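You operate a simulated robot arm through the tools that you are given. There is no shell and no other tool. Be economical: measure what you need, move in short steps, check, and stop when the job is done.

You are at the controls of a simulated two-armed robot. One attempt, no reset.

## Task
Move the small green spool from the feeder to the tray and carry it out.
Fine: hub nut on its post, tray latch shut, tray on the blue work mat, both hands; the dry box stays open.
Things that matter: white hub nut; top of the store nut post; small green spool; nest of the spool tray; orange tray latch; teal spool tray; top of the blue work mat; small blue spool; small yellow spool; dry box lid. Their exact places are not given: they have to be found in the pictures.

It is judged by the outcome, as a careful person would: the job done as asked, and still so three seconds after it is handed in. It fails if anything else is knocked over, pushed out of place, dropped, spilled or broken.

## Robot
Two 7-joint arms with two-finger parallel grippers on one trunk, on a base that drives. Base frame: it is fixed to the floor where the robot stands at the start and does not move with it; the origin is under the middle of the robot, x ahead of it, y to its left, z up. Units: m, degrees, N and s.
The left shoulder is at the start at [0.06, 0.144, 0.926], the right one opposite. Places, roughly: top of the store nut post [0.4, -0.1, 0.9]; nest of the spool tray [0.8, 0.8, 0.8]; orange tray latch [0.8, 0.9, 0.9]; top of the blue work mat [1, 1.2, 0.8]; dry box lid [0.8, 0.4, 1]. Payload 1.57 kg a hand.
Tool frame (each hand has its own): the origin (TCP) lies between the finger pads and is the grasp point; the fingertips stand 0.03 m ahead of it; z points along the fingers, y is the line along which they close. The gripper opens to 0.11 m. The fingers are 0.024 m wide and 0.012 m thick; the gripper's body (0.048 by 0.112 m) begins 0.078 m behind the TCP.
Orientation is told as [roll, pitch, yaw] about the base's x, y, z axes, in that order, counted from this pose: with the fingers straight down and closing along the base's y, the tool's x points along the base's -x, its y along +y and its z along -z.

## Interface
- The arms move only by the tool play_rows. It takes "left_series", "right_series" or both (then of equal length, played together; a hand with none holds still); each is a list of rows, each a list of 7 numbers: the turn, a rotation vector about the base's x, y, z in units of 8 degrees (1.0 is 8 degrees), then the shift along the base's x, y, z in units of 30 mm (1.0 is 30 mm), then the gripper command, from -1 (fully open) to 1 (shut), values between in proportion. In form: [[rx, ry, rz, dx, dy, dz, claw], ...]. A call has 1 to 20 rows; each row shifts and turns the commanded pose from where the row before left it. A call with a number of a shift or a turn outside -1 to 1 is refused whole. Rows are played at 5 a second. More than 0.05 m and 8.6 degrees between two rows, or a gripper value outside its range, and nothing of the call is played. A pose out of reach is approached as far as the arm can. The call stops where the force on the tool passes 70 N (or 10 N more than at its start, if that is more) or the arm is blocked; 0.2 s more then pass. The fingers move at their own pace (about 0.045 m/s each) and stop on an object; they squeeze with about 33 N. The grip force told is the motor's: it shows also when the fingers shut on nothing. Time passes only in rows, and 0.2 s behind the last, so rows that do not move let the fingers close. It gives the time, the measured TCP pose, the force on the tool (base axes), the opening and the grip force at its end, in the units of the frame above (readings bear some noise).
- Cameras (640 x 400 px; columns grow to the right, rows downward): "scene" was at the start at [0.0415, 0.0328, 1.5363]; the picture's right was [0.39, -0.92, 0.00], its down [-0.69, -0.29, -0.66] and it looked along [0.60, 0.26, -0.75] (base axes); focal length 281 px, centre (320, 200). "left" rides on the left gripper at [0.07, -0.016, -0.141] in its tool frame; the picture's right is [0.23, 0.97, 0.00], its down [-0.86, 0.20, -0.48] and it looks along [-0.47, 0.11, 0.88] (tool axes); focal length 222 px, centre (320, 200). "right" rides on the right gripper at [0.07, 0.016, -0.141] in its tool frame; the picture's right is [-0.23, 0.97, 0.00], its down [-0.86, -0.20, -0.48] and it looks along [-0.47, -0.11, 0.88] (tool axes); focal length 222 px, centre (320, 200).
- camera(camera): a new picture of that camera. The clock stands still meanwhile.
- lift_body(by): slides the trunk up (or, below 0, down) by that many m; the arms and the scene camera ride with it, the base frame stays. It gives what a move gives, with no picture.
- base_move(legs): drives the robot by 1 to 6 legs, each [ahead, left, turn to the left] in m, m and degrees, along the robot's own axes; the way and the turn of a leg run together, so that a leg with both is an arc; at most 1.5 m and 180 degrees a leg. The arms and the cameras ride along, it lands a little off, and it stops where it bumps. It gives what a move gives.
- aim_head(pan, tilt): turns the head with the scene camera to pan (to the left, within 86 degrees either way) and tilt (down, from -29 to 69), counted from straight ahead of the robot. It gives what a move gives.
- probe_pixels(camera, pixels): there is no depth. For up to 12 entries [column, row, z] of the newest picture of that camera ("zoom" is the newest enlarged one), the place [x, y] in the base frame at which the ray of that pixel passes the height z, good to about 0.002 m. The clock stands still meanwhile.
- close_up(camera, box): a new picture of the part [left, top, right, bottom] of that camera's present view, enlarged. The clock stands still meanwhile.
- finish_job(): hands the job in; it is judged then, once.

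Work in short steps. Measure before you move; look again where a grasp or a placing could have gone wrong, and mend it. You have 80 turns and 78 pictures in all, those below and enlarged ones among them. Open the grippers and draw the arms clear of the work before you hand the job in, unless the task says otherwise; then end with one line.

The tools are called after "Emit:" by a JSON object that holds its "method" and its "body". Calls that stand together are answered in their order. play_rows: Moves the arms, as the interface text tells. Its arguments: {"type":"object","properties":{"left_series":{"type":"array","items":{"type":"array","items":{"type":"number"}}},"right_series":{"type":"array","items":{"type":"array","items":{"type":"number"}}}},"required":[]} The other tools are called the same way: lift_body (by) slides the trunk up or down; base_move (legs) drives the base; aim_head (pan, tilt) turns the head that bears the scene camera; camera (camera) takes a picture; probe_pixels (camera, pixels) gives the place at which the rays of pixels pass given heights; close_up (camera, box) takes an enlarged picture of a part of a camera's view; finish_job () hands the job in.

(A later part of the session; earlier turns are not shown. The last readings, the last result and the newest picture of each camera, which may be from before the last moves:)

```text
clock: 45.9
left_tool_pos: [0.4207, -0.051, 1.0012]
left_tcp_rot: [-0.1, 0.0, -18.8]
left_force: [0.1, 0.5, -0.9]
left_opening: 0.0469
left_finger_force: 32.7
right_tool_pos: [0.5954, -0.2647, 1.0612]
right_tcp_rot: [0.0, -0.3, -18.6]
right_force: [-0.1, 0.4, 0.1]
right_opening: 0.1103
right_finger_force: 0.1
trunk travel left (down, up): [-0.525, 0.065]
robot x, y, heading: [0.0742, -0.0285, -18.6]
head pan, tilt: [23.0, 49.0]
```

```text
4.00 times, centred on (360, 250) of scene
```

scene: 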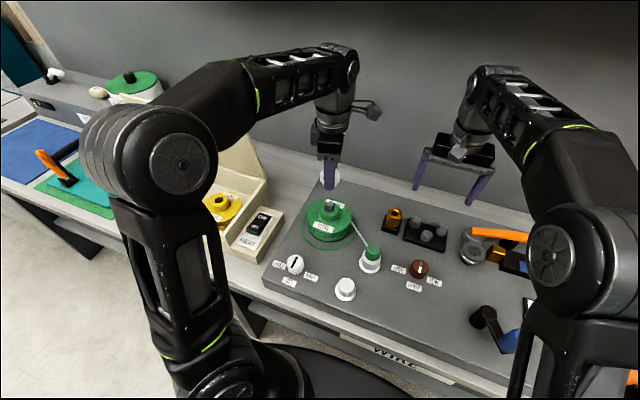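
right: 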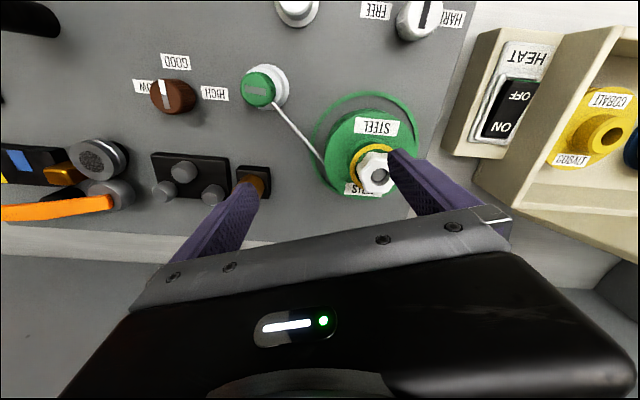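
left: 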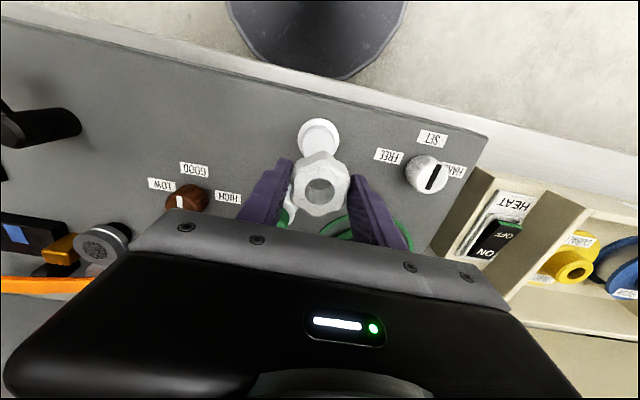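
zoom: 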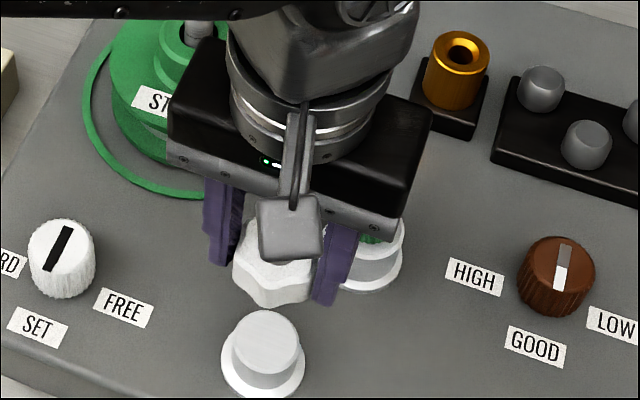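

I check the post top in this nearer picture (318,136).

Emit:
{"method": "close_up", "body": {"camera": "left", "box": [270, 100, 370, 220]}}

Emit:
{"method": "probe_pixels", "body": {"camera": "left", "pixels": [[318, 136, 0.88], [318, 136, 0.89], [318, 136, 0.9], [320, 191, 0.99], [320, 191, 1.0]]}}

```text
3.33 times, centred on (320, 160) of left
```

zoom: 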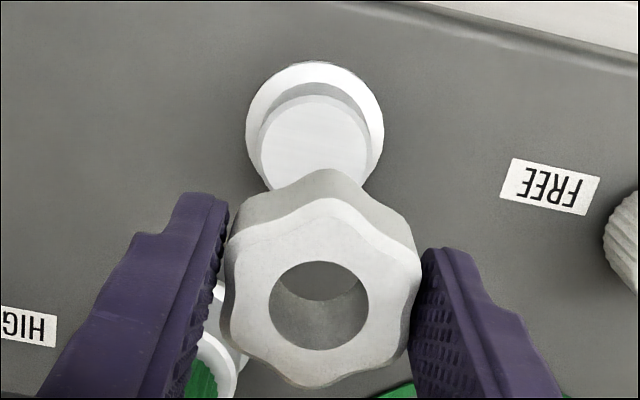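

```text
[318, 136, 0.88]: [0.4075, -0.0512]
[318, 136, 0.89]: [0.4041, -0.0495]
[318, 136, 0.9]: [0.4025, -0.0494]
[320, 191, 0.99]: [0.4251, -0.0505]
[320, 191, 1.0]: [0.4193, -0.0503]
```

The disc centre is at zoom (313,152), i.e. pixel (318,145.6); probing.

Emit:
{"method": "probe_pixels", "body": {"camera": "left", "pixels": [[318, 145.6, 0.88], [318, 145.6, 0.89], [318, 145.6, 0.9]]}}

```text
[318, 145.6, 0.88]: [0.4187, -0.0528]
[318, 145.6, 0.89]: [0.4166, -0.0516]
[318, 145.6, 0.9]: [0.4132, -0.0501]
```

The post is at about (0.416,-0.051). I shift -4 mm and lower, slowly at the end.

Emit:
{"method": "play_rows", "body": {"left_series": [[0, 0, 0, -0.13, 0, -0.5, 1], [0, 0, 0, 0, 0, -0.5, 1], [0, 0, 0, 0, 0, -0.4, 1], [0, 0, 0, 0, 0, -0.2, 1], [0, 0, 0, 0, 0, -0.1, 1], [0, 0, 0, 0, 0, -0.1, 1], [0, 0, 0, 0, 0, 0, 1]]}}

Emit:
{"method": "close_up", "body": {"camera": "left", "box": [220, 80, 420, 220]}}

Emit:
{"method": "close_up", "body": {"camera": "scene", "box": [300, 230, 400, 305]}}

```text
clock: 47.5
left_tool_pos: [0.4156, -0.0502, 0.949]
left_tcp_rot: [0.0, -0.1, -18.7]
left_force: [0.0, 0.1, -2.3]
left_opening: 0.0469
left_finger_force: 32.9
right_tool_pos: [0.5954, -0.2653, 1.0611]
right_tcp_rot: [-0.1, -0.1, -18.7]
right_force: [-0.1, 0.1, -0.2]
right_opening: 0.11
right_finger_force: 0.0
trunk travel left (down, up): [-0.525, 0.065]
robot x, y, heading: [0.0754, -0.0237, -18.7]
head pan, tilt: [23.0, 49.0]
```

```text
2.86 times, centred on (320, 150) of left
```

zoom: 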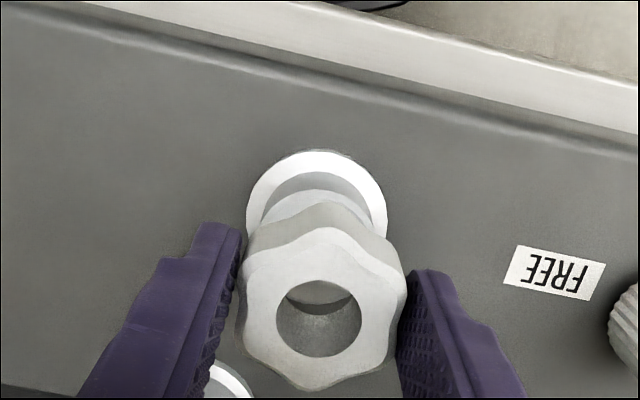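

```text
5.33 times, centred on (350, 268) of scene
```

zoom: 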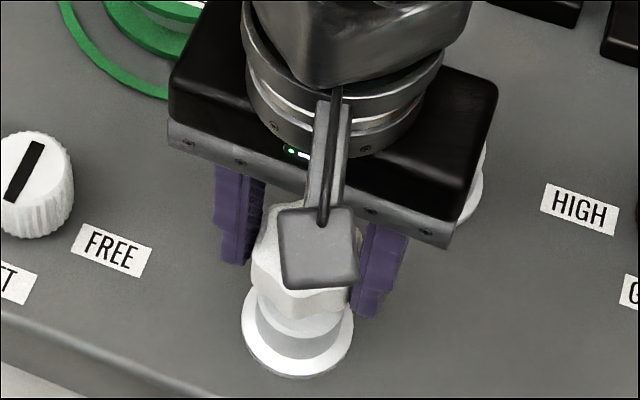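

Still free (no contact), alignment good. I lower in 2 mm steps.

Emit:
{"method": "play_rows", "body": {"left_series": [[0, 0, 0, 0, 0, -0.07, 1], [0, 0, 0, 0, 0, -0.07, 1], [0, 0, 0, 0, 0, -0.07, 1], [0, 0, 0, 0, 0, 0, 1]]}}

Emit:
{"method": "play_rows", "body": {"left_series": [[0, 0, 0, 0, 0, -0.07, 1], [0, 0, 0, 0, 0, -0.07, 1], [0, 0, 0, 0, 0, 0, 1]]}}

Emit:
{"method": "close_up", "body": {"camera": "left", "box": [220, 80, 420, 220]}}

```text
clock: 48.5
left_tool_pos: [0.4156, -0.052, 0.9419]
left_tcp_rot: [0.0, 0.0, -18.7]
left_force: [0.4, 0.0, -1.4]
left_opening: 0.0467
left_finger_force: 32.6
right_tool_pos: [0.5949, -0.2661, 1.0611]
right_tcp_rot: [0.0, -0.2, -18.7]
right_force: [-0.3, -0.3, -0.1]
right_opening: 0.1101
right_finger_force: 0.2
trunk travel left (down, up): [-0.525, 0.065]
robot x, y, heading: [0.0738, -0.0239, -18.8]
head pan, tilt: [23.0, 49.0]
```

```text
clock: 49.3
left_tool_pos: [0.4157, -0.0511, 0.9384]
left_tcp_rot: [0.1, 0.0, -18.6]
left_force: [-0.6, 0.5, -0.8]
left_opening: 0.0469
left_finger_force: 32.8
right_tool_pos: [0.5957, -0.2661, 1.0618]
right_tcp_rot: [0.0, -0.3, -18.7]
right_force: [1.0, 0.2, 0.2]
right_opening: 0.1102
right_finger_force: 0.1
trunk travel left (down, up): [-0.525, 0.065]
robot x, y, heading: [0.0734, -0.0248, -18.8]
head pan, tilt: [23.0, 49.0]
```

```text
2.86 times, centred on (320, 150) of left
```

zoom: 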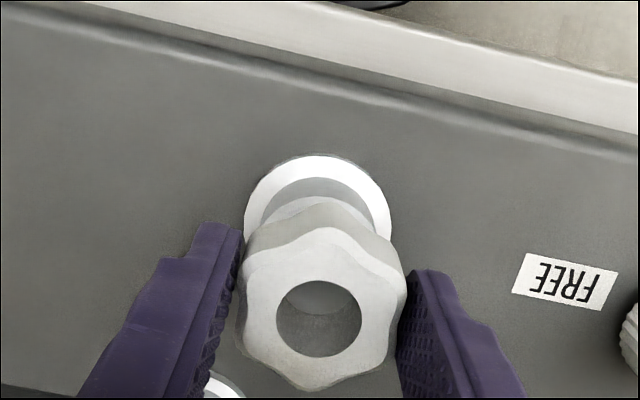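

No contact yet; continue lowering.

Emit:
{"method": "play_rows", "body": {"left_series": [[0, 0, 0, 0, 0, -0.07, 1], [0, 0, 0, 0, 0, -0.07, 1], [0, 0, 0, 0, 0, 0, 1]]}}

Emit:
{"method": "play_rows", "body": {"left_series": [[0, 0, 0, 0, 0, -0.07, 1], [0, 0, 0, 0, 0, 0, 1]]}}

Emit:
{"method": "play_rows", "body": {"left_series": [[0, 0, 0, 0, 0, -0.07, 1], [0, 0, 0, 0, 0, 0, 1]]}}

Emit:
{"method": "close_up", "body": {"camera": "left", "box": [220, 80, 420, 220]}}

```text
clock: 50.1
left_tool_pos: [0.4152, -0.0501, 0.934]
left_tcp_rot: [0.0, 0.0, -18.6]
left_force: [0.2, -0.3, -0.6]
left_opening: 0.047
left_finger_force: 32.6
right_tool_pos: [0.595, -0.2651, 1.0617]
right_tcp_rot: [0.0, -0.2, -18.8]
right_force: [0.6, -0.1, -0.3]
right_opening: 0.1099
right_finger_force: 0.1
trunk travel left (down, up): [-0.525, 0.065]
robot x, y, heading: [0.0745, -0.0287, -18.6]
head pan, tilt: [23.0, 49.0]
```

```text
clock: 50.7
left_tool_pos: [0.4158, -0.052, 0.9313]
left_tcp_rot: [0.0, 0.0, -18.7]
left_force: [-0.7, 0.4, -0.3]
left_opening: 0.0471
left_finger_force: 33.0
right_tool_pos: [0.5958, -0.2648, 1.061]
right_tcp_rot: [0.1, -0.2, -18.7]
right_force: [-0.2, 0.1, -0.4]
right_opening: 0.1098
right_finger_force: 0.1
trunk travel left (down, up): [-0.525, 0.065]
robot x, y, heading: [0.0767, -0.0228, -18.8]
head pan, tilt: [23.0, 49.0]
```

```text
clock: 51.3
left_tool_pos: [0.4152, -0.0515, 0.9289]
left_tcp_rot: [0.0, 0.0, -18.7]
left_force: [0.2, -0.6, -2.6]
left_opening: 0.0469
left_finger_force: 32.5
right_tool_pos: [0.5952, -0.2644, 1.0604]
right_tcp_rot: [0.0, -0.2, -18.6]
right_force: [-0.6, 0.2, 0.4]
right_opening: 0.1101
right_finger_force: 0.0
trunk travel left (down, up): [-0.525, 0.065]
robot x, y, heading: [0.0733, -0.0269, -18.6]
head pan, tilt: [23.0, 49.0]
```

```text
2.86 times, centred on (320, 150) of left
```

zoom: 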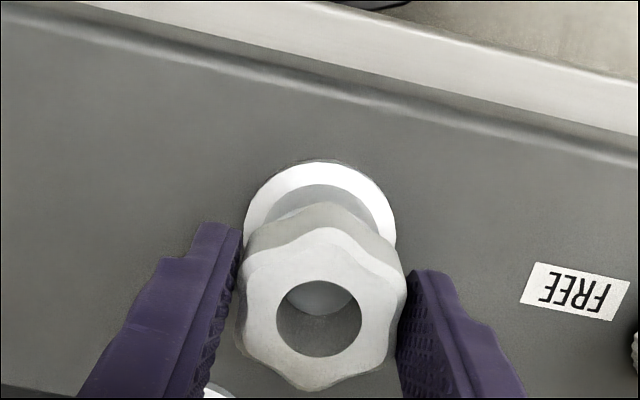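

Nearly down; the post rim is vanishing under the nut. I continue with 2 mm steps watching for force.

Emit:
{"method": "play_rows", "body": {"left_series": [[0, 0, 0, 0, 0, -0.07, 1], [0, 0, 0, 0, 0, -0.07, 1], [0, 0, 0, 0, 0, 0, 1]]}}

Emit:
{"method": "play_rows", "body": {"left_series": [[0, 0, 0, 0, 0, -0.07, 1], [0, 0, 0, 0, 0, 0, 1]]}}

Emit:
{"method": "play_rows", "body": {"left_series": [[0, 0, 0, 0, 0, -0.07, 1], [0, 0, 0, 0, 0, 0, 1]]}}

Emit:
{"method": "close_up", "body": {"camera": "left", "box": [220, 80, 420, 220]}}

```text
clock: 52.1
left_tool_pos: [0.4148, -0.0519, 0.9244]
left_tcp_rot: [0.0, -0.1, -18.7]
left_force: [-0.4, 4.4, 20.6]
left_opening: 0.0471
left_finger_force: 33.0
right_tool_pos: [0.5941, -0.2656, 1.0612]
right_tcp_rot: [0.0, -0.2, -18.6]
right_force: [-0.4, 0.0, -1.1]
right_opening: 0.11
right_finger_force: 0.0
trunk travel left (down, up): [-0.525, 0.065]
robot x, y, heading: [0.0749, -0.0294, -18.7]
head pan, tilt: [23.0, 49.0]
```

```text
clock: 52.7
left_tool_pos: [0.4152, -0.0511, 0.9233]
left_tcp_rot: [0.0, -0.1, -18.8]
left_force: [0.5, 3.4, 23.7]
left_opening: 0.0472
left_finger_force: 32.9
right_tool_pos: [0.5935, -0.2649, 1.0623]
right_tcp_rot: [0.0, -0.2, -18.7]
right_force: [0.3, -0.6, 0.1]
right_opening: 0.1101
right_finger_force: 0.0
trunk travel left (down, up): [-0.525, 0.065]
robot x, y, heading: [0.0755, -0.0233, -18.7]
head pan, tilt: [23.0, 49.0]
```

```text
clock: 53.3
left_tool_pos: [0.4157, -0.0514, 0.9211]
left_tcp_rot: [-0.1, -0.1, -18.7]
left_force: [3.9, 4.1, 23.1]
left_opening: 0.0471
left_finger_force: 32.8
right_tool_pos: [0.5942, -0.2643, 1.0628]
right_tcp_rot: [0.0, -0.2, -18.7]
right_force: [0.7, 0.1, 0.3]
right_opening: 0.11
right_finger_force: 0.1
trunk travel left (down, up): [-0.525, 0.065]
robot x, y, heading: [0.0727, -0.0277, -18.6]
head pan, tilt: [23.0, 49.0]
```

```text
2.86 times, centred on (320, 150) of left
```

zoom: 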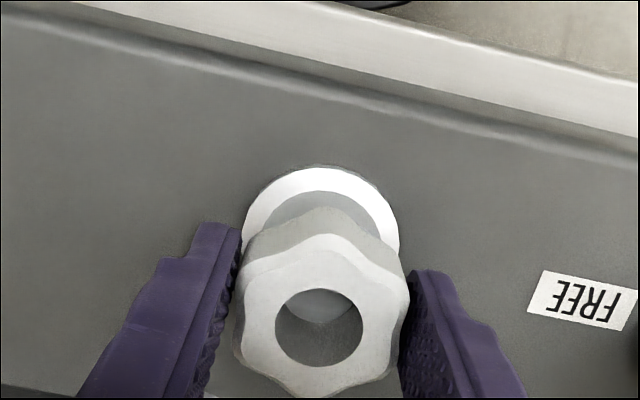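

Contact at about 0.926. I relieve a few mm, open, and rise straight up.

Emit:
{"method": "play_rows", "body": {"left_series": [[0, 0, 0, 0, 0, 0.1, 1], [0, 0, 0, 0, 0, 0, 0.4], [0, 0, 0, 0, 0, 0, 0], [0, 0, 0, 0, 0, 0, -0.6], [0, 0, 0, 0, 0, 0, -1], [0, 0, 0, 0, 0, 0, -1], [0, 0, 0, 0, 0, 0.5, -1], [0, 0, 0, 0, 0, 0.7, -1], [0, 0, 0, 0, 0, 1, -1], [0, 0, 0, 0, 0, 1, -1], [0, 0, 0, 0, 0, 1, -1]]}}

Emit:
{"method": "camera", "body": {"camera": "left"}}

Emit:
{"method": "close_up", "body": {"camera": "left", "box": [270, 100, 370, 200]}}

```text
clock: 55.7
left_tool_pos: [0.4146, -0.05, 1.0502]
left_tcp_rot: [0.0, 0.0, -18.7]
left_force: [-0.5, 0.2, 0.3]
left_opening: 0.1101
left_finger_force: 0.1
right_tool_pos: [0.5942, -0.2645, 1.0617]
right_tcp_rot: [0.0, -0.3, -18.7]
right_force: [-0.4, 0.3, 0.1]
right_opening: 0.1103
right_finger_force: 0.1
trunk travel left (down, up): [-0.525, 0.065]
robot x, y, heading: [0.0747, -0.0237, -18.8]
head pan, tilt: [23.0, 49.0]
```

```text
36 pictures are left
```

left: 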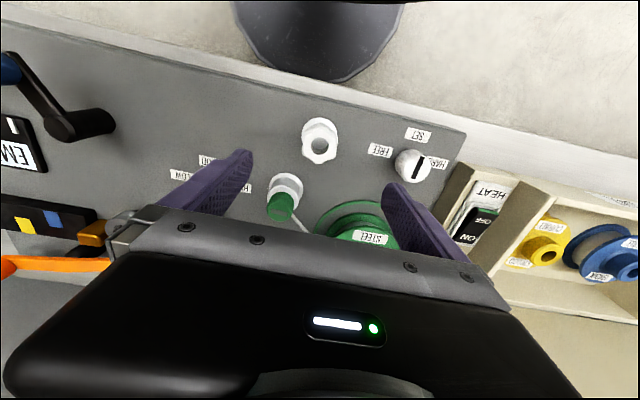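

```text
4.00 times, centred on (320, 150) of left
```

zoom: 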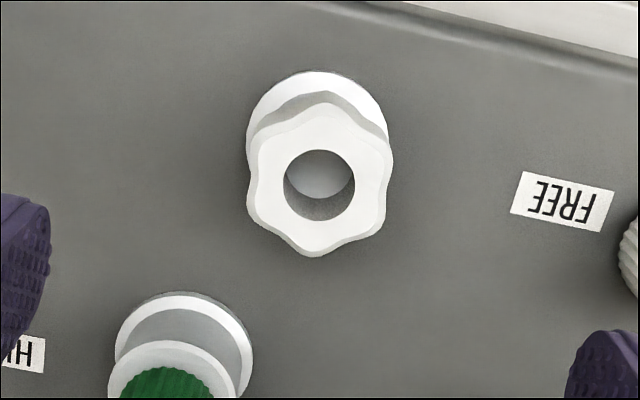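

The nut sits centred on its post. Next I move above the spool's neck at (0.611,0.0005) and descend to TCP z≈0.946.

Emit:
{"method": "play_rows", "body": {"left_series": [[0, 0, 0, 0.93, 0.24, 0, -1], [0, 0, 0, 0.93, 0.24, 0, -1], [0, 0, 0, 0.93, 0.24, 0, -1], [0, 0, 0, 0.93, 0.24, 0, -1], [0, 0, 0, 0.93, 0.24, 0, -1], [0, 0, 0, 0.93, 0.24, 0, -1], [0, 0, 0, 0.95, 0.24, 0, -1], [0, 0, 0, 0, 0, -0.8, -1], [0, 0, 0, 0, 0, -0.8, -1], [0, 0, 0, 0, 0, -0.8, -1], [0, 0, 0, 0, 0, -0.6, -1], [0, 0, 0, 0, 0, 0, -1]]}}

Emit:
{"method": "close_up", "body": {"camera": "left", "box": [160, 40, 480, 240]}}

```text
clock: 58.3
left_tool_pos: [0.6111, -0.0017, 0.958]
left_tcp_rot: [0.0, 0.0, -18.6]
left_force: [-0.2, 0.4, 0.2]
left_opening: 0.1102
left_finger_force: 0.1
right_tool_pos: [0.5952, -0.264, 1.0618]
right_tcp_rot: [-0.1, -0.3, -18.7]
right_force: [-0.2, 0.3, -0.5]
right_opening: 0.1099
right_finger_force: 0.1
trunk travel left (down, up): [-0.525, 0.065]
robot x, y, heading: [0.0778, -0.0272, -18.8]
head pan, tilt: [23.0, 49.0]
```

```text
2.00 times, centred on (320, 140) of left
```

zoom: 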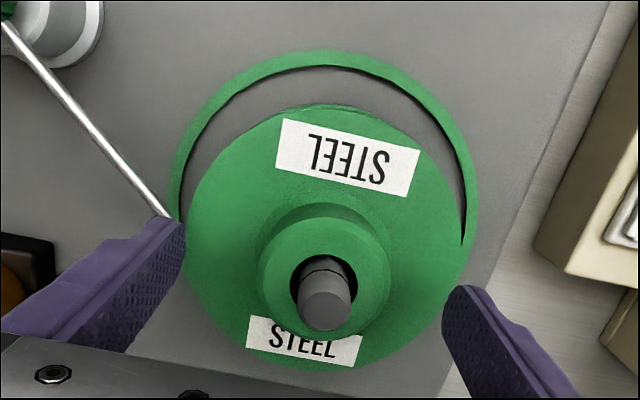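

Neck is centred between fingers; its top is about z 0.93. I lower ~13 mm more and close.

Emit:
{"method": "play_rows", "body": {"left_series": [[0, 0, 0, 0, 0.03, -0.2, -1], [0, 0, 0, 0, 0, -0.2, -1], [0, 0, 0, 0, 0, -0.05, -1], [0, 0, 0, 0, 0, 0, 1], [0, 0, 0, 0, 0, 0, 1], [0, 0, 0, 0, 0, 0, 1], [0, 0, 0, 0, 0, 0, 1], [0, 0, 0, 0, 0, 0, 1], [0, 0, 0, 0, 0, 0, 1]]}}

Emit:
{"method": "close_up", "body": {"camera": "left", "box": [160, 40, 480, 240]}}

```text
clock: 60.3
left_tool_pos: [0.6106, -0.0005, 0.9457]
left_tcp_rot: [0.1, 0.0, -18.7]
left_force: [1.2, 2.7, -0.4]
left_opening: 0.0534
left_finger_force: 33.0
right_tool_pos: [0.5955, -0.2637, 1.0604]
right_tcp_rot: [0.0, -0.2, -18.7]
right_force: [0.7, 0.2, -0.6]
right_opening: 0.11
right_finger_force: 0.0
trunk travel left (down, up): [-0.525, 0.065]
robot x, y, heading: [0.0768, -0.0304, -18.8]
head pan, tilt: [23.0, 49.0]
```

```text
2.00 times, centred on (320, 140) of left
```

zoom: 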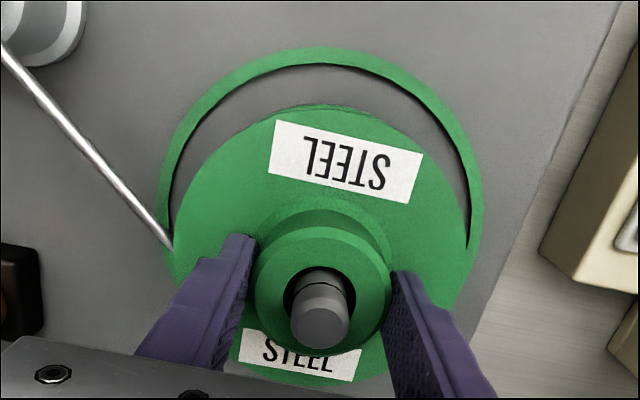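

Neck held at 0.053 m. I lift slowly 18 mm watching for the rod.

Emit:
{"method": "play_rows", "body": {"left_series": [[0, 0, 0, 0, 0, 0.1, 1], [0, 0, 0, 0, 0, 0.1, 1], [0, 0, 0, 0, 0, 0, 1]]}}

Emit:
{"method": "play_rows", "body": {"left_series": [[0, 0, 0, 0, 0, 0.15, 1], [0, 0, 0, 0, 0, 0.15, 1], [0, 0, 0, 0, 0, 0.1, 1], [0, 0, 0, 0, 0, 0, 1]]}}

Emit:
{"method": "close_up", "body": {"camera": "left", "box": [160, 40, 480, 240]}}

```text
clock: 61.1
left_tool_pos: [0.6121, 0.0003, 0.9528]
left_tcp_rot: [0.0, 0.0, -18.7]
left_force: [0.7, 0.3, -6.4]
left_opening: 0.0533
left_finger_force: 33.0
right_tool_pos: [0.5968, -0.2646, 1.0604]
right_tcp_rot: [0.0, -0.3, -18.7]
right_force: [0.2, 0.2, -0.3]
right_opening: 0.11
right_finger_force: 0.1
trunk travel left (down, up): [-0.525, 0.065]
robot x, y, heading: [0.075, -0.0265, -18.5]
head pan, tilt: [23.0, 49.0]
```

```text
clock: 62.1
left_tool_pos: [0.6112, -0.0005, 0.965]
left_tcp_rot: [0.0, 0.1, -18.7]
left_force: [0.2, 0.7, -5.8]
left_opening: 0.0534
left_finger_force: 33.3
right_tool_pos: [0.5956, -0.265, 1.0618]
right_tcp_rot: [0.0, -0.2, -18.6]
right_force: [-0.5, 0.4, 0.4]
right_opening: 0.1097
right_finger_force: 0.1
trunk travel left (down, up): [-0.525, 0.065]
robot x, y, heading: [0.0774, -0.0253, -18.7]
head pan, tilt: [23.0, 49.0]
```

```text
2.00 times, centred on (320, 140) of left
```

zoom: 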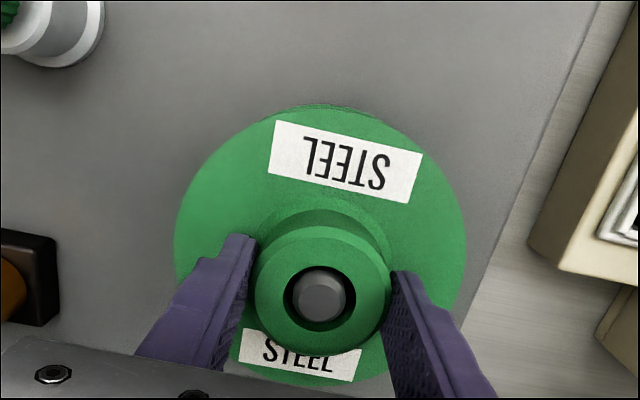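

The spool is free of the spindle (6 N weight). I raise it 110 mm, and draw the right hand in, then back off and drive left along the bench.

Emit:
{"method": "play_rows", "body": {"left_series": [[0, 0, 0, 0, 0, 0.8, 1], [0, 0, 0, 0, 0, 0.8, 1], [0, 0, 0, 0, 0, 0.8, 1], [0, 0, 0, 0, 0, 0.8, 1], [0, 0, 0, -0.3, 0.1, 0.5, 1], [0, 0, 0, 0, 0, 0, 1]], "right_series": [[0, 0, 0, -0.5, 0.15, 0.5, -1], [0, 0, 0, -0.7, 0.2, 0.5, -1], [0, 0, 0, -0.9, 0.3, 0, -1], [0, 0, 0, -0.9, 0.3, 0, -1], [0, 0, 0, -0.9, 0.3, 0, -1], [0, 0, 0, 0, 0, 0, -1]]}}

Emit:
{"method": "base_move", "body": {"legs": [[-0.2, 0, 0], [0, 0.88, 0]]}}

Emit:
{"method": "camera", "body": {"camera": "scene"}}

```text
clock: 63.5
left_tool_pos: [0.6022, 0.0032, 1.0749]
left_tcp_rot: [0.0, 0.1, -18.8]
left_force: [0.5, -0.6, -4.7]
left_opening: 0.0533
left_finger_force: 32.7
right_tool_pos: [0.487, -0.2312, 1.0838]
right_tcp_rot: [0.0, 0.0, -18.8]
right_force: [0.8, 0.1, 0.5]
right_opening: 0.11
right_finger_force: 0.1
right hand out of reach, approached as far as the arm can: row 1
trunk travel left (down, up): [-0.525, 0.065]
robot x, y, heading: [0.0778, -0.0224, -18.7]
head pan, tilt: [23.0, 49.0]
```

```text
clock: 69.4
left_tool_pos: [0.6973, 0.9099, 1.0759]
left_tcp_rot: [0.0, 0.0, -18.7]
left_force: [-0.1, 0.6, -5.3]
left_opening: 0.0534
left_finger_force: 33.0
right_tool_pos: [0.5803, 0.6757, 1.0832]
right_tcp_rot: [0.0, -0.2, -18.6]
right_force: [0.0, 1.4, -0.1]
right_opening: 0.1098
right_finger_force: 0.1
trunk travel left (down, up): [-0.525, 0.065]
robot x, y, heading: [0.1722, 0.885, -18.9]
head pan, tilt: [23.0, 49.0]
```

```text
31 pictures are left
```

scene: 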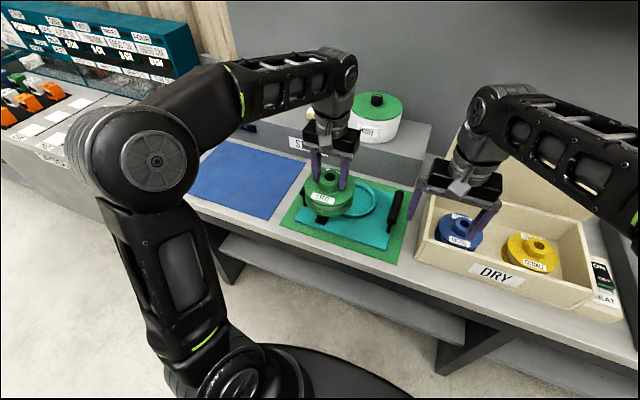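

The tray is at about (350,215). I enlarge it and view from the left hand camera.

Emit:
{"method": "close_up", "body": {"camera": "scene", "box": [180, 130, 440, 292]}}

Emit:
{"method": "camera", "body": {"camera": "left"}}

```text
2.46 times, centred on (310, 211) of scene
```

zoom: 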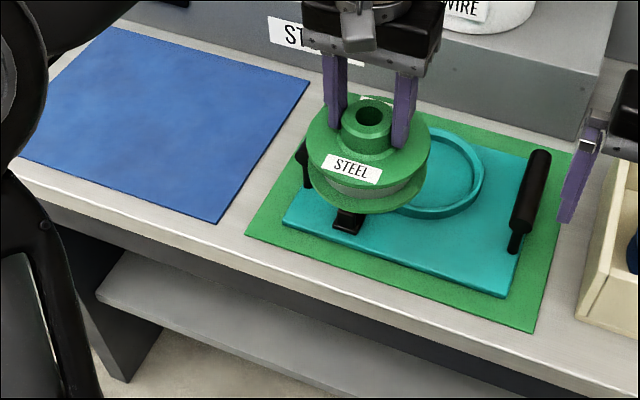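

```text
29 pictures are left
```

left: 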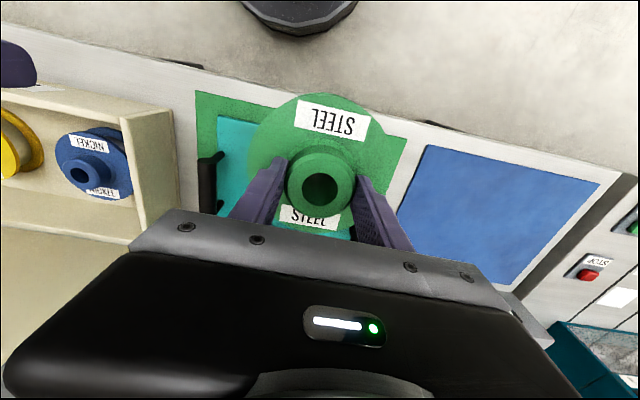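

The spool hides the nest and latch. I shift the left hand 0.17 m to the left for a clear view.

Emit:
{"method": "play_rows", "body": {"left_series": [[0, 0, 0, 0.3, 0.9, 0, 1], [0, 0, 0, 0.3, 0.9, 0, 1], [0, 0, 0, 0.3, 0.9, 0, 1], [0, 0, 0, 0.3, 0.9, 0, 1], [0, 0, 0, 0.3, 0.9, 0, 1], [0, 0, 0, 0.3, 0.9, 0, 1], [0, 0, 0, 0, 0, 0, 1]]}}

Emit:
{"method": "close_up", "body": {"camera": "scene", "box": [240, 130, 440, 280]}}

```text
clock: 71.0
left_tool_pos: [0.7507, 1.0717, 1.0744]
left_tcp_rot: [0.0, 0.1, -18.7]
left_force: [-0.6, -1.2, -5.7]
left_opening: 0.0533
left_finger_force: 33.8
right_tool_pos: [0.5794, 0.6756, 1.0835]
right_tcp_rot: [0.1, -0.2, -18.7]
right_force: [-0.2, 0.8, 0.2]
right_opening: 0.1107
right_finger_force: 0.1
trunk travel left (down, up): [-0.525, 0.065]
robot x, y, heading: [0.1653, 0.8793, -18.9]
head pan, tilt: [23.0, 49.0]
```

```text
2.67 times, centred on (340, 205) of scene
```

zoom: 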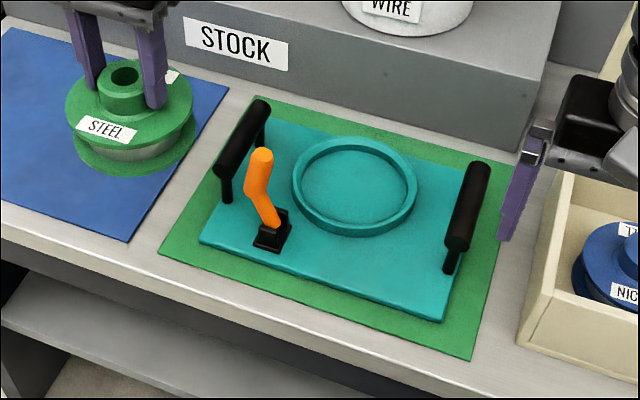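

Clear view. Probe nest centre, handle ends, latch base/tip, tray corners.

Emit:
{"method": "probe_pixels", "body": {"camera": "zoom", "pixels": [[354, 184, 0.82], [354, 184, 0.83], [259, 107, 0.87], [229, 165, 0.87], [479, 170, 0.87], [457, 238, 0.87], [272, 235, 0.825], [262, 155, 0.9], [202, 242, 0.815], [443, 320, 0.815], [128, 240, 0.807], [228, 80, 0.807]]}}

Emit:
{"method": "probe_pixels", "body": {"camera": "zoom", "pixels": [[294, 180, 0.83], [418, 188, 0.83], [365, 136, 0.83], [340, 234, 0.83], [452, 268, 0.82], [225, 200, 0.82], [262, 155, 0.93], [262, 155, 0.88]]}}

```text
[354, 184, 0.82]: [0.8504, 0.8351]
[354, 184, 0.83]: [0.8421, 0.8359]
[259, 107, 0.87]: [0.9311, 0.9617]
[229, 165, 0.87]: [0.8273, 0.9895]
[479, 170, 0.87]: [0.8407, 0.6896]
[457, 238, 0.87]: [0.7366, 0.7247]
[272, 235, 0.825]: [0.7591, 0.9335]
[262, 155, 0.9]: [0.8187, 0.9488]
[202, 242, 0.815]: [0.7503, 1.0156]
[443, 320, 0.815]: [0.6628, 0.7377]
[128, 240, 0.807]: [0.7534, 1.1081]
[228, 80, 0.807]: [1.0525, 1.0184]
```

```text
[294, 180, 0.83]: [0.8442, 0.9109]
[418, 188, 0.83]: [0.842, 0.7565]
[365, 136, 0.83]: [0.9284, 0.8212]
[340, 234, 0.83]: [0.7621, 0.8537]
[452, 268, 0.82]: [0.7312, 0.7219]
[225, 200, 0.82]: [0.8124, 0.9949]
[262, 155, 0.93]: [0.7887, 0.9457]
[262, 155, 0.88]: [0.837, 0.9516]
```

Nest centre ≈ (0.844,0.835), handles at about (0.879,0.976) and (0.789,0.707), latch base (0.759,0.934) with a tall lever. I tuck the right hand, drive 0.14 m closer, and bring the spool over the nest.

Emit:
{"method": "play_rows", "body": {"right_series": [[0, 0, 0, -0.6, 0.2, 0.3, -1], [0, 0, 0, -0.6, 0.2, 0.3, -1], [0, 0, 0, -0.6, 0.2, 0, -1], [0, 0, 0, -0.6, 0.2, 0, -1], [0, 0, 0, 0, 0, 0, -1]]}}

Emit:
{"method": "base_move", "body": {"legs": [[0.14, 0, 0]]}}

Emit:
{"method": "play_rows", "body": {"left_series": [[0, 0, 0, -0.19, -0.91, 0, 1], [0, 0, 0, -0.19, -0.91, 0, 1], [0, 0, 0, -0.19, -0.91, 0, 1], [0, 0, 0, -0.19, -0.91, 0, 1], [0, 0, 0, -0.19, -0.91, 0, 1], [0, 0, 0, -0.19, -0.91, 0, 1], [0, 0, 0, -0.19, -0.91, 0, 1], [0, 0, 0, 0, 0, 0, 1]]}}

Emit:
{"method": "camera", "body": {"camera": "left"}}

Emit:
{"method": "camera", "body": {"camera": "scene"}}

```text
clock: 72.2
left_tool_pos: [0.7505, 1.0714, 1.0754]
left_tcp_rot: [-0.1, 0.0, -18.7]
left_force: [-0.7, -0.1, -5.5]
left_opening: 0.0534
left_finger_force: 32.8
right_tool_pos: [0.509, 0.7008, 1.0989]
right_tcp_rot: [0.0, 0.0, -18.8]
right_force: [0.5, 0.3, -0.1]
right_opening: 0.1102
right_finger_force: 0.1
trunk travel left (down, up): [-0.525, 0.065]
robot x, y, heading: [0.17, 0.8826, -18.5]
head pan, tilt: [23.0, 49.0]
```

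```text
clock: 73.5
left_tool_pos: [0.8857, 1.0242, 1.0724]
left_tcp_rot: [0.0, 0.0, -18.9]
left_force: [1.4, 0.7, -5.7]
left_opening: 0.0535
left_finger_force: 33.1
right_tool_pos: [0.6423, 0.6544, 1.0996]
right_tcp_rot: [0.0, -0.1, -18.9]
right_force: [0.5, 0.3, -0.3]
right_opening: 0.1101
right_finger_force: 0.1
trunk travel left (down, up): [-0.525, 0.065]
robot x, y, heading: [0.3015, 0.8384, -18.8]
head pan, tilt: [23.0, 49.0]
```

```text
clock: 75.3
left_tool_pos: [0.844, 0.8336, 1.0746]
left_tcp_rot: [0.0, 0.0, -18.8]
left_force: [-0.1, 0.2, -4.9]
left_opening: 0.0534
left_finger_force: 32.8
right_tool_pos: [0.6414, 0.6557, 1.1001]
right_tcp_rot: [-0.1, -0.3, -18.8]
right_force: [-0.1, -0.6, 0.4]
right_opening: 0.1098
right_finger_force: 0.0
trunk travel left (down, up): [-0.525, 0.065]
robot x, y, heading: [0.3069, 0.8344, -18.6]
head pan, tilt: [23.0, 49.0]
```

```text
27 pictures are left
```

left: 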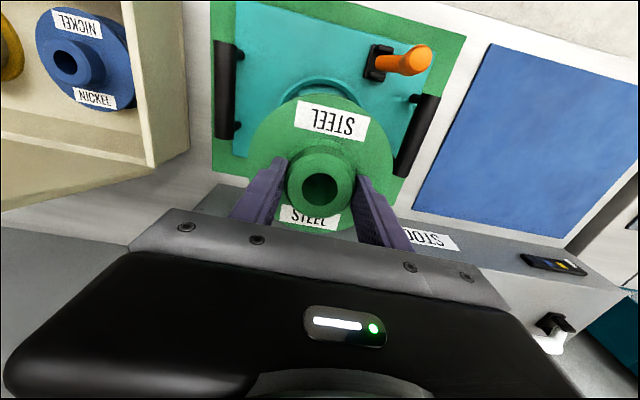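

```text
26 pictures are left
```

scene: 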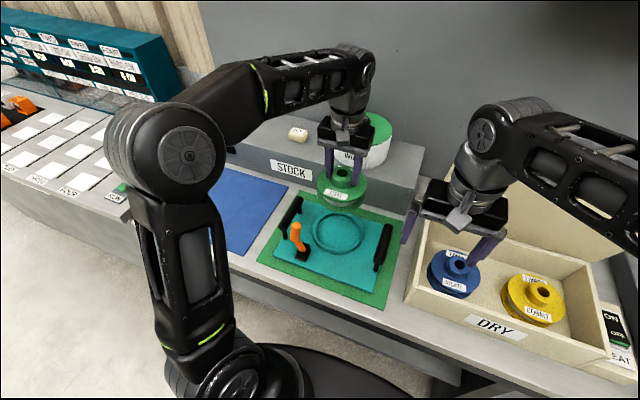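

The nest ring is fully visible in the scene at (338,233). I enlarge it to triangulate.

Emit:
{"method": "close_up", "body": {"camera": "scene", "box": [256, 180, 416, 310]}}

Emit:
{"method": "probe_pixels", "body": {"camera": "left", "pixels": [[323, 78, 0.825], [323, 78, 0.835], [376, 66, 0.825], [420, 62, 0.95], [420, 62, 0.93], [413, 135, 0.87], [429, 98, 0.88], [400, 175, 0.88], [226, 45, 0.88], [225, 135, 0.88]]}}

```text
3.08 times, centred on (336, 245) of scene
```

zoom: 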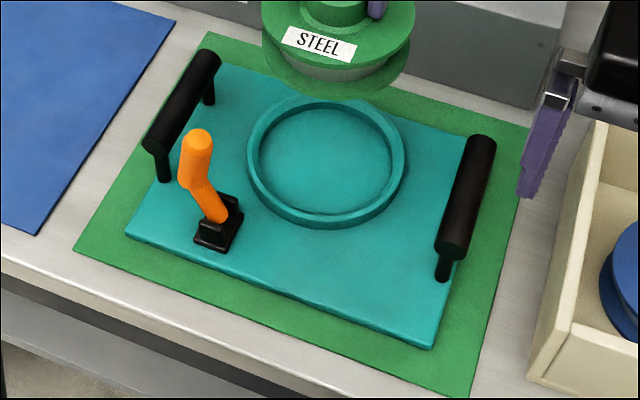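

```text
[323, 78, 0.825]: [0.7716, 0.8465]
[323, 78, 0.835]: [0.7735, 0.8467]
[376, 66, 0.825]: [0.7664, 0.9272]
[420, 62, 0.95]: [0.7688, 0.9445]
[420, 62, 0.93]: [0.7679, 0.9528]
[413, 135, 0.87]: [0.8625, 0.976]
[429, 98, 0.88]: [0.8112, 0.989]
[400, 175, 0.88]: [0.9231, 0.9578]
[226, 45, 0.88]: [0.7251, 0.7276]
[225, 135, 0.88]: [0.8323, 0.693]
```

Emit:
{"method": "probe_pixels", "body": {"camera": "zoom", "pixels": [[247, 155, 0.83], [405, 160, 0.83], [332, 96, 0.83], [325, 216, 0.83], [326, 156, 0.83], [326, 156, 0.82], [440, 185, 0.815], [168, 170, 0.883], [482, 140, 0.883], [455, 245, 0.883], [207, 55, 0.883], [160, 140, 0.883]]}}

```text
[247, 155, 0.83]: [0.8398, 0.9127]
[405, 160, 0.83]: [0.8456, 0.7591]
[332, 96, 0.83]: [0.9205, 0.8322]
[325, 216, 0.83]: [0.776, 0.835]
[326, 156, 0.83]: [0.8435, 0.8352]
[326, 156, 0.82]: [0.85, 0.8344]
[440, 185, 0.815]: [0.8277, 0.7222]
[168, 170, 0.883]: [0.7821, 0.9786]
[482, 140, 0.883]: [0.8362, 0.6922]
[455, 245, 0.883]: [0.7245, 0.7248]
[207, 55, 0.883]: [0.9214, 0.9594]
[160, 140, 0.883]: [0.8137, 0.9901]
```

Nest centre ≈ (0.847,0.835). I lower the spool to TCP z≈0.925 and check.

Emit:
{"method": "play_rows", "body": {"left_series": [[0, 0, 0, 0.06, 0.04, -0.8, 1], [0, 0, 0, 0, 0, -0.8, 1], [0, 0, 0, 0, 0, -0.8, 1], [0, 0, 0, 0, 0, -0.8, 1], [0, 0, 0, 0, 0, -0.8, 1], [0, 0, 0, 0, 0, -0.8, 1], [0, 0, 0, 0, 0, 0, 1]]}}

Emit:
{"method": "close_up", "body": {"camera": "scene", "box": [256, 180, 416, 310]}}

Emit:
{"method": "close_up", "body": {"camera": "left", "box": [160, 20, 480, 230]}}

```text
clock: 76.9
left_tool_pos: [0.8458, 0.8348, 0.9326]
left_tcp_rot: [-0.1, 0.1, -18.7]
left_force: [1.0, -0.4, -5.6]
left_opening: 0.0532
left_finger_force: 33.2
right_tool_pos: [0.641, 0.654, 1.0985]
right_tcp_rot: [0.0, -0.2, -18.9]
right_force: [0.0, -0.8, 0.5]
right_opening: 0.1101
right_finger_force: 0.1
trunk travel left (down, up): [-0.525, 0.065]
robot x, y, heading: [0.2978, 0.8366, -19.0]
head pan, tilt: [23.0, 49.0]
```

```text
3.08 times, centred on (336, 245) of scene
```

zoom: 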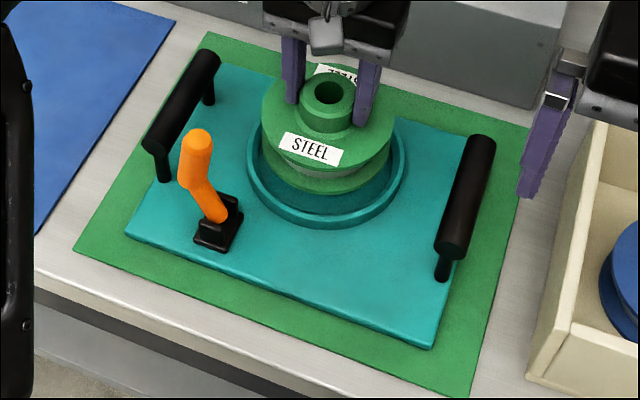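

```text
1.90 times, centred on (320, 125) of left
```

zoom: 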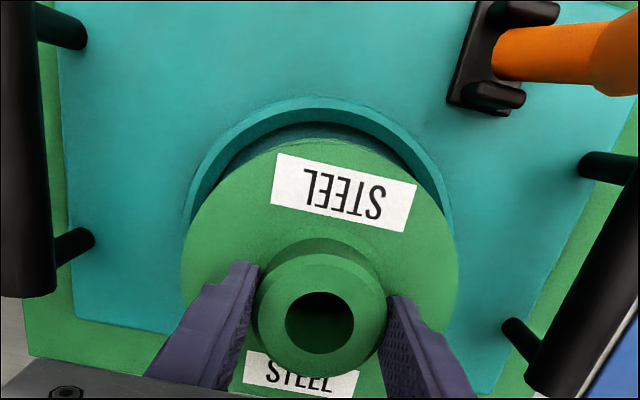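

Alignment looks right. I lower slowly until contact.

Emit:
{"method": "play_rows", "body": {"left_series": [[0, 0, 0, 0, 0, -0.4, 1], [0, 0, 0, 0, 0, -0.4, 1], [0, 0, 0, 0, 0, 0, 1]]}}

Emit:
{"method": "play_rows", "body": {"left_series": [[0, 0, 0, 0, 0, -0.1, 1], [0, 0, 0, 0, 0, -0.1, 1], [0, 0, 0, 0, 0, 0, 1]]}}

Emit:
{"method": "play_rows", "body": {"left_series": [[0, 0, 0, 0, 0, -0.1, 1], [0, 0, 0, 0, 0, -0.1, 1], [0, 0, 0, 0, 0, 0, 1]]}}

Emit:
{"method": "close_up", "body": {"camera": "scene", "box": [256, 180, 416, 310]}}

```text
clock: 77.7
left_tool_pos: [0.8459, 0.835, 0.9078]
left_tcp_rot: [0.0, 0.0, -18.8]
left_force: [0.1, 0.4, -6.0]
left_opening: 0.0535
left_finger_force: 33.3
right_tool_pos: [0.6426, 0.6541, 1.0999]
right_tcp_rot: [0.0, -0.2, -18.9]
right_force: [-0.2, -0.3, -0.6]
right_opening: 0.1099
right_finger_force: 0.0
trunk travel left (down, up): [-0.525, 0.065]
robot x, y, heading: [0.305, 0.8343, -18.8]
head pan, tilt: [23.0, 49.0]
```

```text
clock: 78.5
left_tool_pos: [0.8459, 0.8347, 0.9012]
left_tcp_rot: [-0.1, 0.1, -18.8]
left_force: [0.3, -1.4, -5.8]
left_opening: 0.0533
left_finger_force: 32.8
right_tool_pos: [0.6405, 0.6535, 1.1006]
right_tcp_rot: [0.0, -0.2, -18.9]
right_force: [0.3, 0.3, 0.0]
right_opening: 0.11
right_finger_force: 0.2
trunk travel left (down, up): [-0.525, 0.065]
robot x, y, heading: [0.3041, 0.836, -18.8]
head pan, tilt: [23.0, 49.0]
```

```text
clock: 79.3
left_tool_pos: [0.8464, 0.8345, 0.8968]
left_tcp_rot: [0.1, -0.2, -18.7]
left_force: [2.4, 2.1, 17.8]
left_opening: 0.0533
left_finger_force: 32.9
right_tool_pos: [0.64, 0.6553, 1.1008]
right_tcp_rot: [0.2, -0.1, -18.9]
right_force: [-0.6, 0.2, -0.5]
right_opening: 0.1102
right_finger_force: 0.0
trunk travel left (down, up): [-0.525, 0.065]
robot x, y, heading: [0.2999, 0.8383, -18.7]
head pan, tilt: [23.0, 49.0]
```

```text
3.08 times, centred on (336, 245) of scene
```

zoom: 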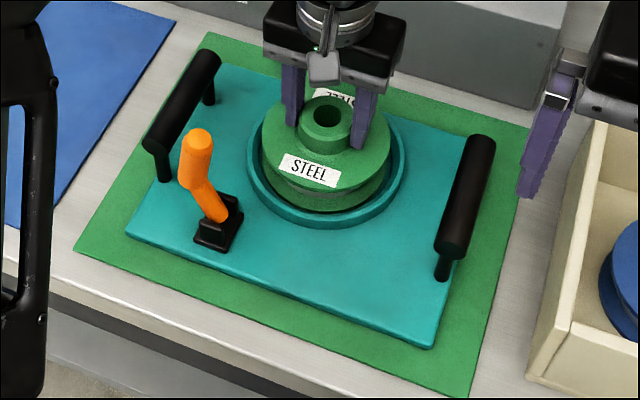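

Contact at 0.897 and the spool is inside the ring. I release and rise.

Emit:
{"method": "play_rows", "body": {"left_series": [[0, 0, 0, 0, 0, 0.1, 1], [0, 0, 0, 0, 0, 0, 0.4], [0, 0, 0, 0, 0, 0, 0], [0, 0, 0, 0, 0, 0, -0.6], [0, 0, 0, 0, 0, 0, -1], [0, 0, 0, 0, 0, 0, -1], [0, 0, 0, 0, 0, 0.5, -1], [0, 0, 0, 0, 0, 0.8, -1], [0, 0, 0, 0, 0, 1, -1], [0, 0, 0, 0, 0, 1, -1], [0, 0, 0, 0, 0, 1, -1], [0, 0, 0, 0, 0, 1, -1], [0, 0, 0, 0, 0, 0, -1]]}}

Emit:
{"method": "close_up", "body": {"camera": "left", "box": [160, 0, 480, 210]}}

```text
clock: 82.1
left_tool_pos: [0.8473, 0.8368, 1.0566]
left_tcp_rot: [-0.1, 0.1, -18.8]
left_force: [0.3, 0.8, -0.1]
left_opening: 0.1099
left_finger_force: 0.1
right_tool_pos: [0.6412, 0.6553, 1.1005]
right_tcp_rot: [0.0, -0.3, -19.0]
right_force: [-0.3, 0.1, -0.1]
right_opening: 0.1099
right_finger_force: 0.1
trunk travel left (down, up): [-0.525, 0.065]
robot x, y, heading: [0.3014, 0.835, -18.8]
head pan, tilt: [23.0, 49.0]
```

```text
1.90 times, centred on (320, 105) of left
```

zoom: 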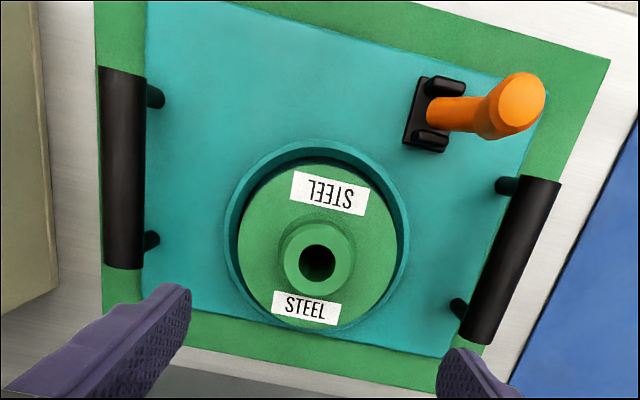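

Spool sits in the nest. The latch hinge axis runs front-back, so the lever swings toward the right; I'll push it with the closed left fingers from its left side. First approach at (0.785,0.984,0.958).

Emit:
{"method": "play_rows", "body": {"left_series": [[0, 0, 0, -0.415, 0.979, 0, 0], [0, 0, 0, -0.415, 0.979, 0, 1], [0, 0, 0, -0.415, 0.979, 0, 1], [0, 0, 0, -0.415, 0.979, 0, 1], [0, 0, 0, -0.415, 0.979, 0, 1], [0, 0, 0, 0, 0, 0, 1], [0, 0, 0, 0, 0, 0, 1], [0, 0, 0, 0, 0, -0.8, 1], [0, 0, 0, 0, 0, -0.8, 1], [0, 0, 0, 0, 0, -0.8, 1], [0, 0, 0, 0, 0, -0.85, 1], [0, 0, 0, 0, 0, 0, 1]]}}

Emit:
{"method": "close_up", "body": {"camera": "scene", "box": [256, 180, 416, 310]}}

Emit:
{"method": "camera", "body": {"camera": "left"}}

```text
clock: 84.7
left_tool_pos: [0.7834, 0.981, 0.9589]
left_tcp_rot: [0.0, 0.0, -18.8]
left_force: [0.5, 0.0, -0.1]
left_opening: 0.0
left_finger_force: 21.3
right_tool_pos: [0.6407, 0.655, 1.1013]
right_tcp_rot: [0.1, -0.2, -18.9]
right_force: [0.1, -0.8, 0.3]
right_opening: 0.1099
right_finger_force: 0.1
trunk travel left (down, up): [-0.525, 0.065]
robot x, y, heading: [0.2999, 0.8378, -18.9]
head pan, tilt: [23.0, 49.0]
```

```text
3.08 times, centred on (336, 245) of scene
```

zoom: 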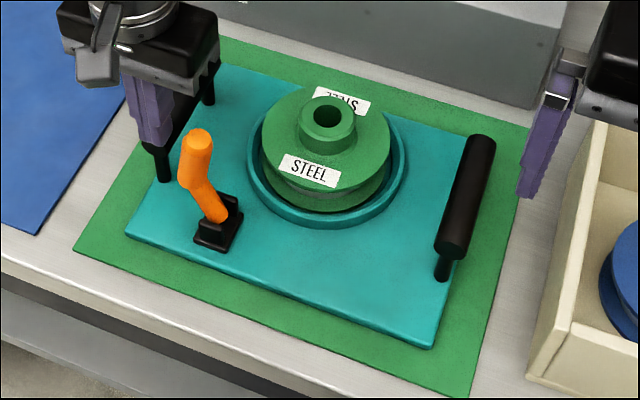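

```text
19 pictures are left
```

left: 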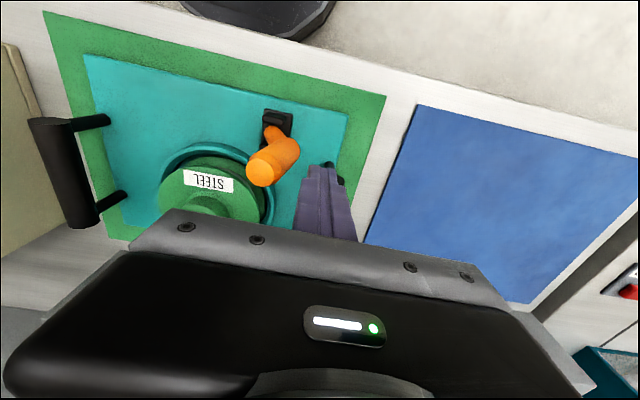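

Finger block is lined up left of the lever. I push along -u through about 40° first.

Emit:
{"method": "play_rows", "body": {"left_series": [[0, 0, 0, -0.194, -0.568, -0.05, 1], [0, 0, 0, -0.194, -0.568, -0.05, 1], [0, 0, 0, -0.181, -0.528, -0.03, 1], [0, 0, 0, -0.181, -0.528, -0.03, 1], [0, 0, 0, -0.165, -0.481, -0.2, 1], [0, 0, 0, -0.165, -0.481, -0.2, 1], [0, 0, 0, 0, 0, 0, 1]]}}

Emit:
{"method": "close_up", "body": {"camera": "scene", "box": [256, 180, 416, 310]}}

```text
clock: 86.3
left_tool_pos: [0.752, 0.8869, 0.9434]
left_tcp_rot: [0.0, 0.0, -18.8]
left_force: [-0.4, 0.5, -0.5]
left_opening: 0.0
left_finger_force: 21.0
right_tool_pos: [0.6415, 0.6546, 1.1005]
right_tcp_rot: [0.0, -0.1, -18.9]
right_force: [0.1, 0.2, -0.5]
right_opening: 0.1099
right_finger_force: 0.1
trunk travel left (down, up): [-0.525, 0.065]
robot x, y, heading: [0.2996, 0.8411, -18.8]
head pan, tilt: [23.0, 49.0]
```

```text
3.08 times, centred on (336, 245) of scene
```

zoom: 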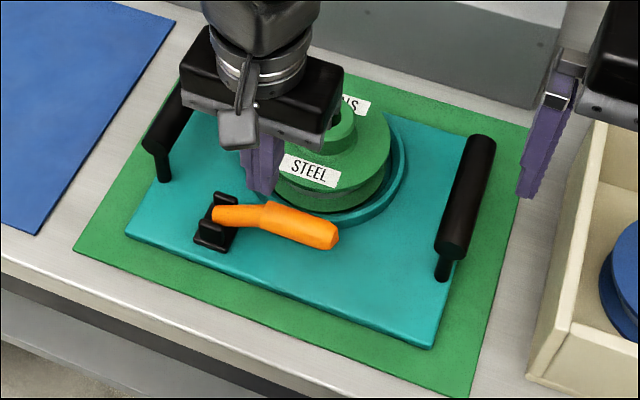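

The lever toppled over to the right, lying nearly horizontal. I press lightly on it to be sure it's fully shut.

Emit:
{"method": "play_rows", "body": {"left_series": [[0, 0, 0, -0.2, -0.6, -0.3, 1], [0, 0, 0, -0.2, -0.6, -0.4, 1], [0, 0, 0, 0, 0, -0.5, 1], [0, 0, 0, 0, 0, -0.4, 1], [0, 0, 0, 0, 0, 0, 1]]}}

Emit:
{"method": "play_rows", "body": {"left_series": [[0, 0, 0, 0, 0, -0.15, 1], [0, 0, 0, 0, 0, -0.1, 1], [0, 0, 0, 0, 0, 0, 1]]}}

Emit:
{"method": "play_rows", "body": {"left_series": [[0, 0, 0, 0, 0, -0.1, 1], [0, 0, 0, 0, 0, -0.1, 1], [0, 0, 0, 0, 0, 0, 1]]}}

Emit:
{"method": "close_up", "body": {"camera": "scene", "box": [256, 180, 416, 310]}}

```text
clock: 87.2
left_tool_pos: [0.7393, 0.8504, 0.9157]
left_tcp_rot: [-0.1, -0.8, -18.7]
left_force: [-20.7, 12.6, 59.1]
left_opening: 0.0001
left_finger_force: 21.1
right_tool_pos: [0.6366, 0.6558, 1.1011]
right_tcp_rot: [0.0, -0.5, -18.8]
right_force: [0.4, -0.6, 0.3]
right_opening: 0.1101
right_finger_force: 0.0
trunk travel left (down, up): [-0.525, 0.065]
robot x, y, heading: [0.3001, 0.8358, -18.7]
head pan, tilt: [23.0, 49.0]
stopped in row 4 (left hand): the force on the tool passed its limit (the readings are from after the stop); the commanded pose is now the measured one
```

```text
clock: 87.5
left_tool_pos: [0.7394, 0.8515, 0.9154]
left_tcp_rot: [-0.1, -1.1, -18.8]
left_force: [-21.1, 13.6, 56.2]
left_opening: 0.0
left_finger_force: 21.3
right_tool_pos: [0.636, 0.6581, 1.1012]
right_tcp_rot: [0.1, -0.4, -18.8]
right_force: [-0.7, 0.0, 0.3]
right_opening: 0.1102
right_finger_force: 0.0
trunk travel left (down, up): [-0.525, 0.065]
robot x, y, heading: [0.3014, 0.8366, -18.9]
head pan, tilt: [23.0, 49.0]
stopped in row 1 (left hand): the force on the tool passed its limit (the readings are from after the stop); the commanded pose is now the measured one
```

```text
clock: 87.9
left_tool_pos: [0.7397, 0.8506, 0.9152]
left_tcp_rot: [0.0, -1.2, -18.8]
left_force: [-19.1, 11.5, 51.7]
left_opening: 0.0
left_finger_force: 21.3
right_tool_pos: [0.6377, 0.657, 1.1026]
right_tcp_rot: [0.1, -0.5, -18.7]
right_force: [0.2, -0.1, -0.5]
right_opening: 0.11
right_finger_force: 0.0
trunk travel left (down, up): [-0.525, 0.065]
robot x, y, heading: [0.2963, 0.8364, -18.7]
head pan, tilt: [23.0, 49.0]
stopped in row 1 (left hand): the force on the tool passed its limit (the readings are from after the stop); the commanded pose is now the measured one
```

```text
3.08 times, centred on (336, 245) of scene
```

zoom: 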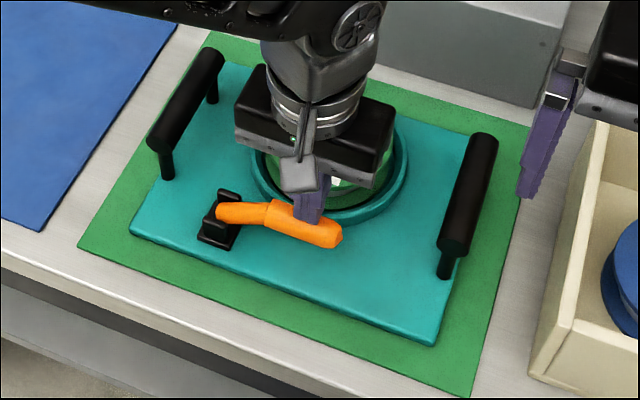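

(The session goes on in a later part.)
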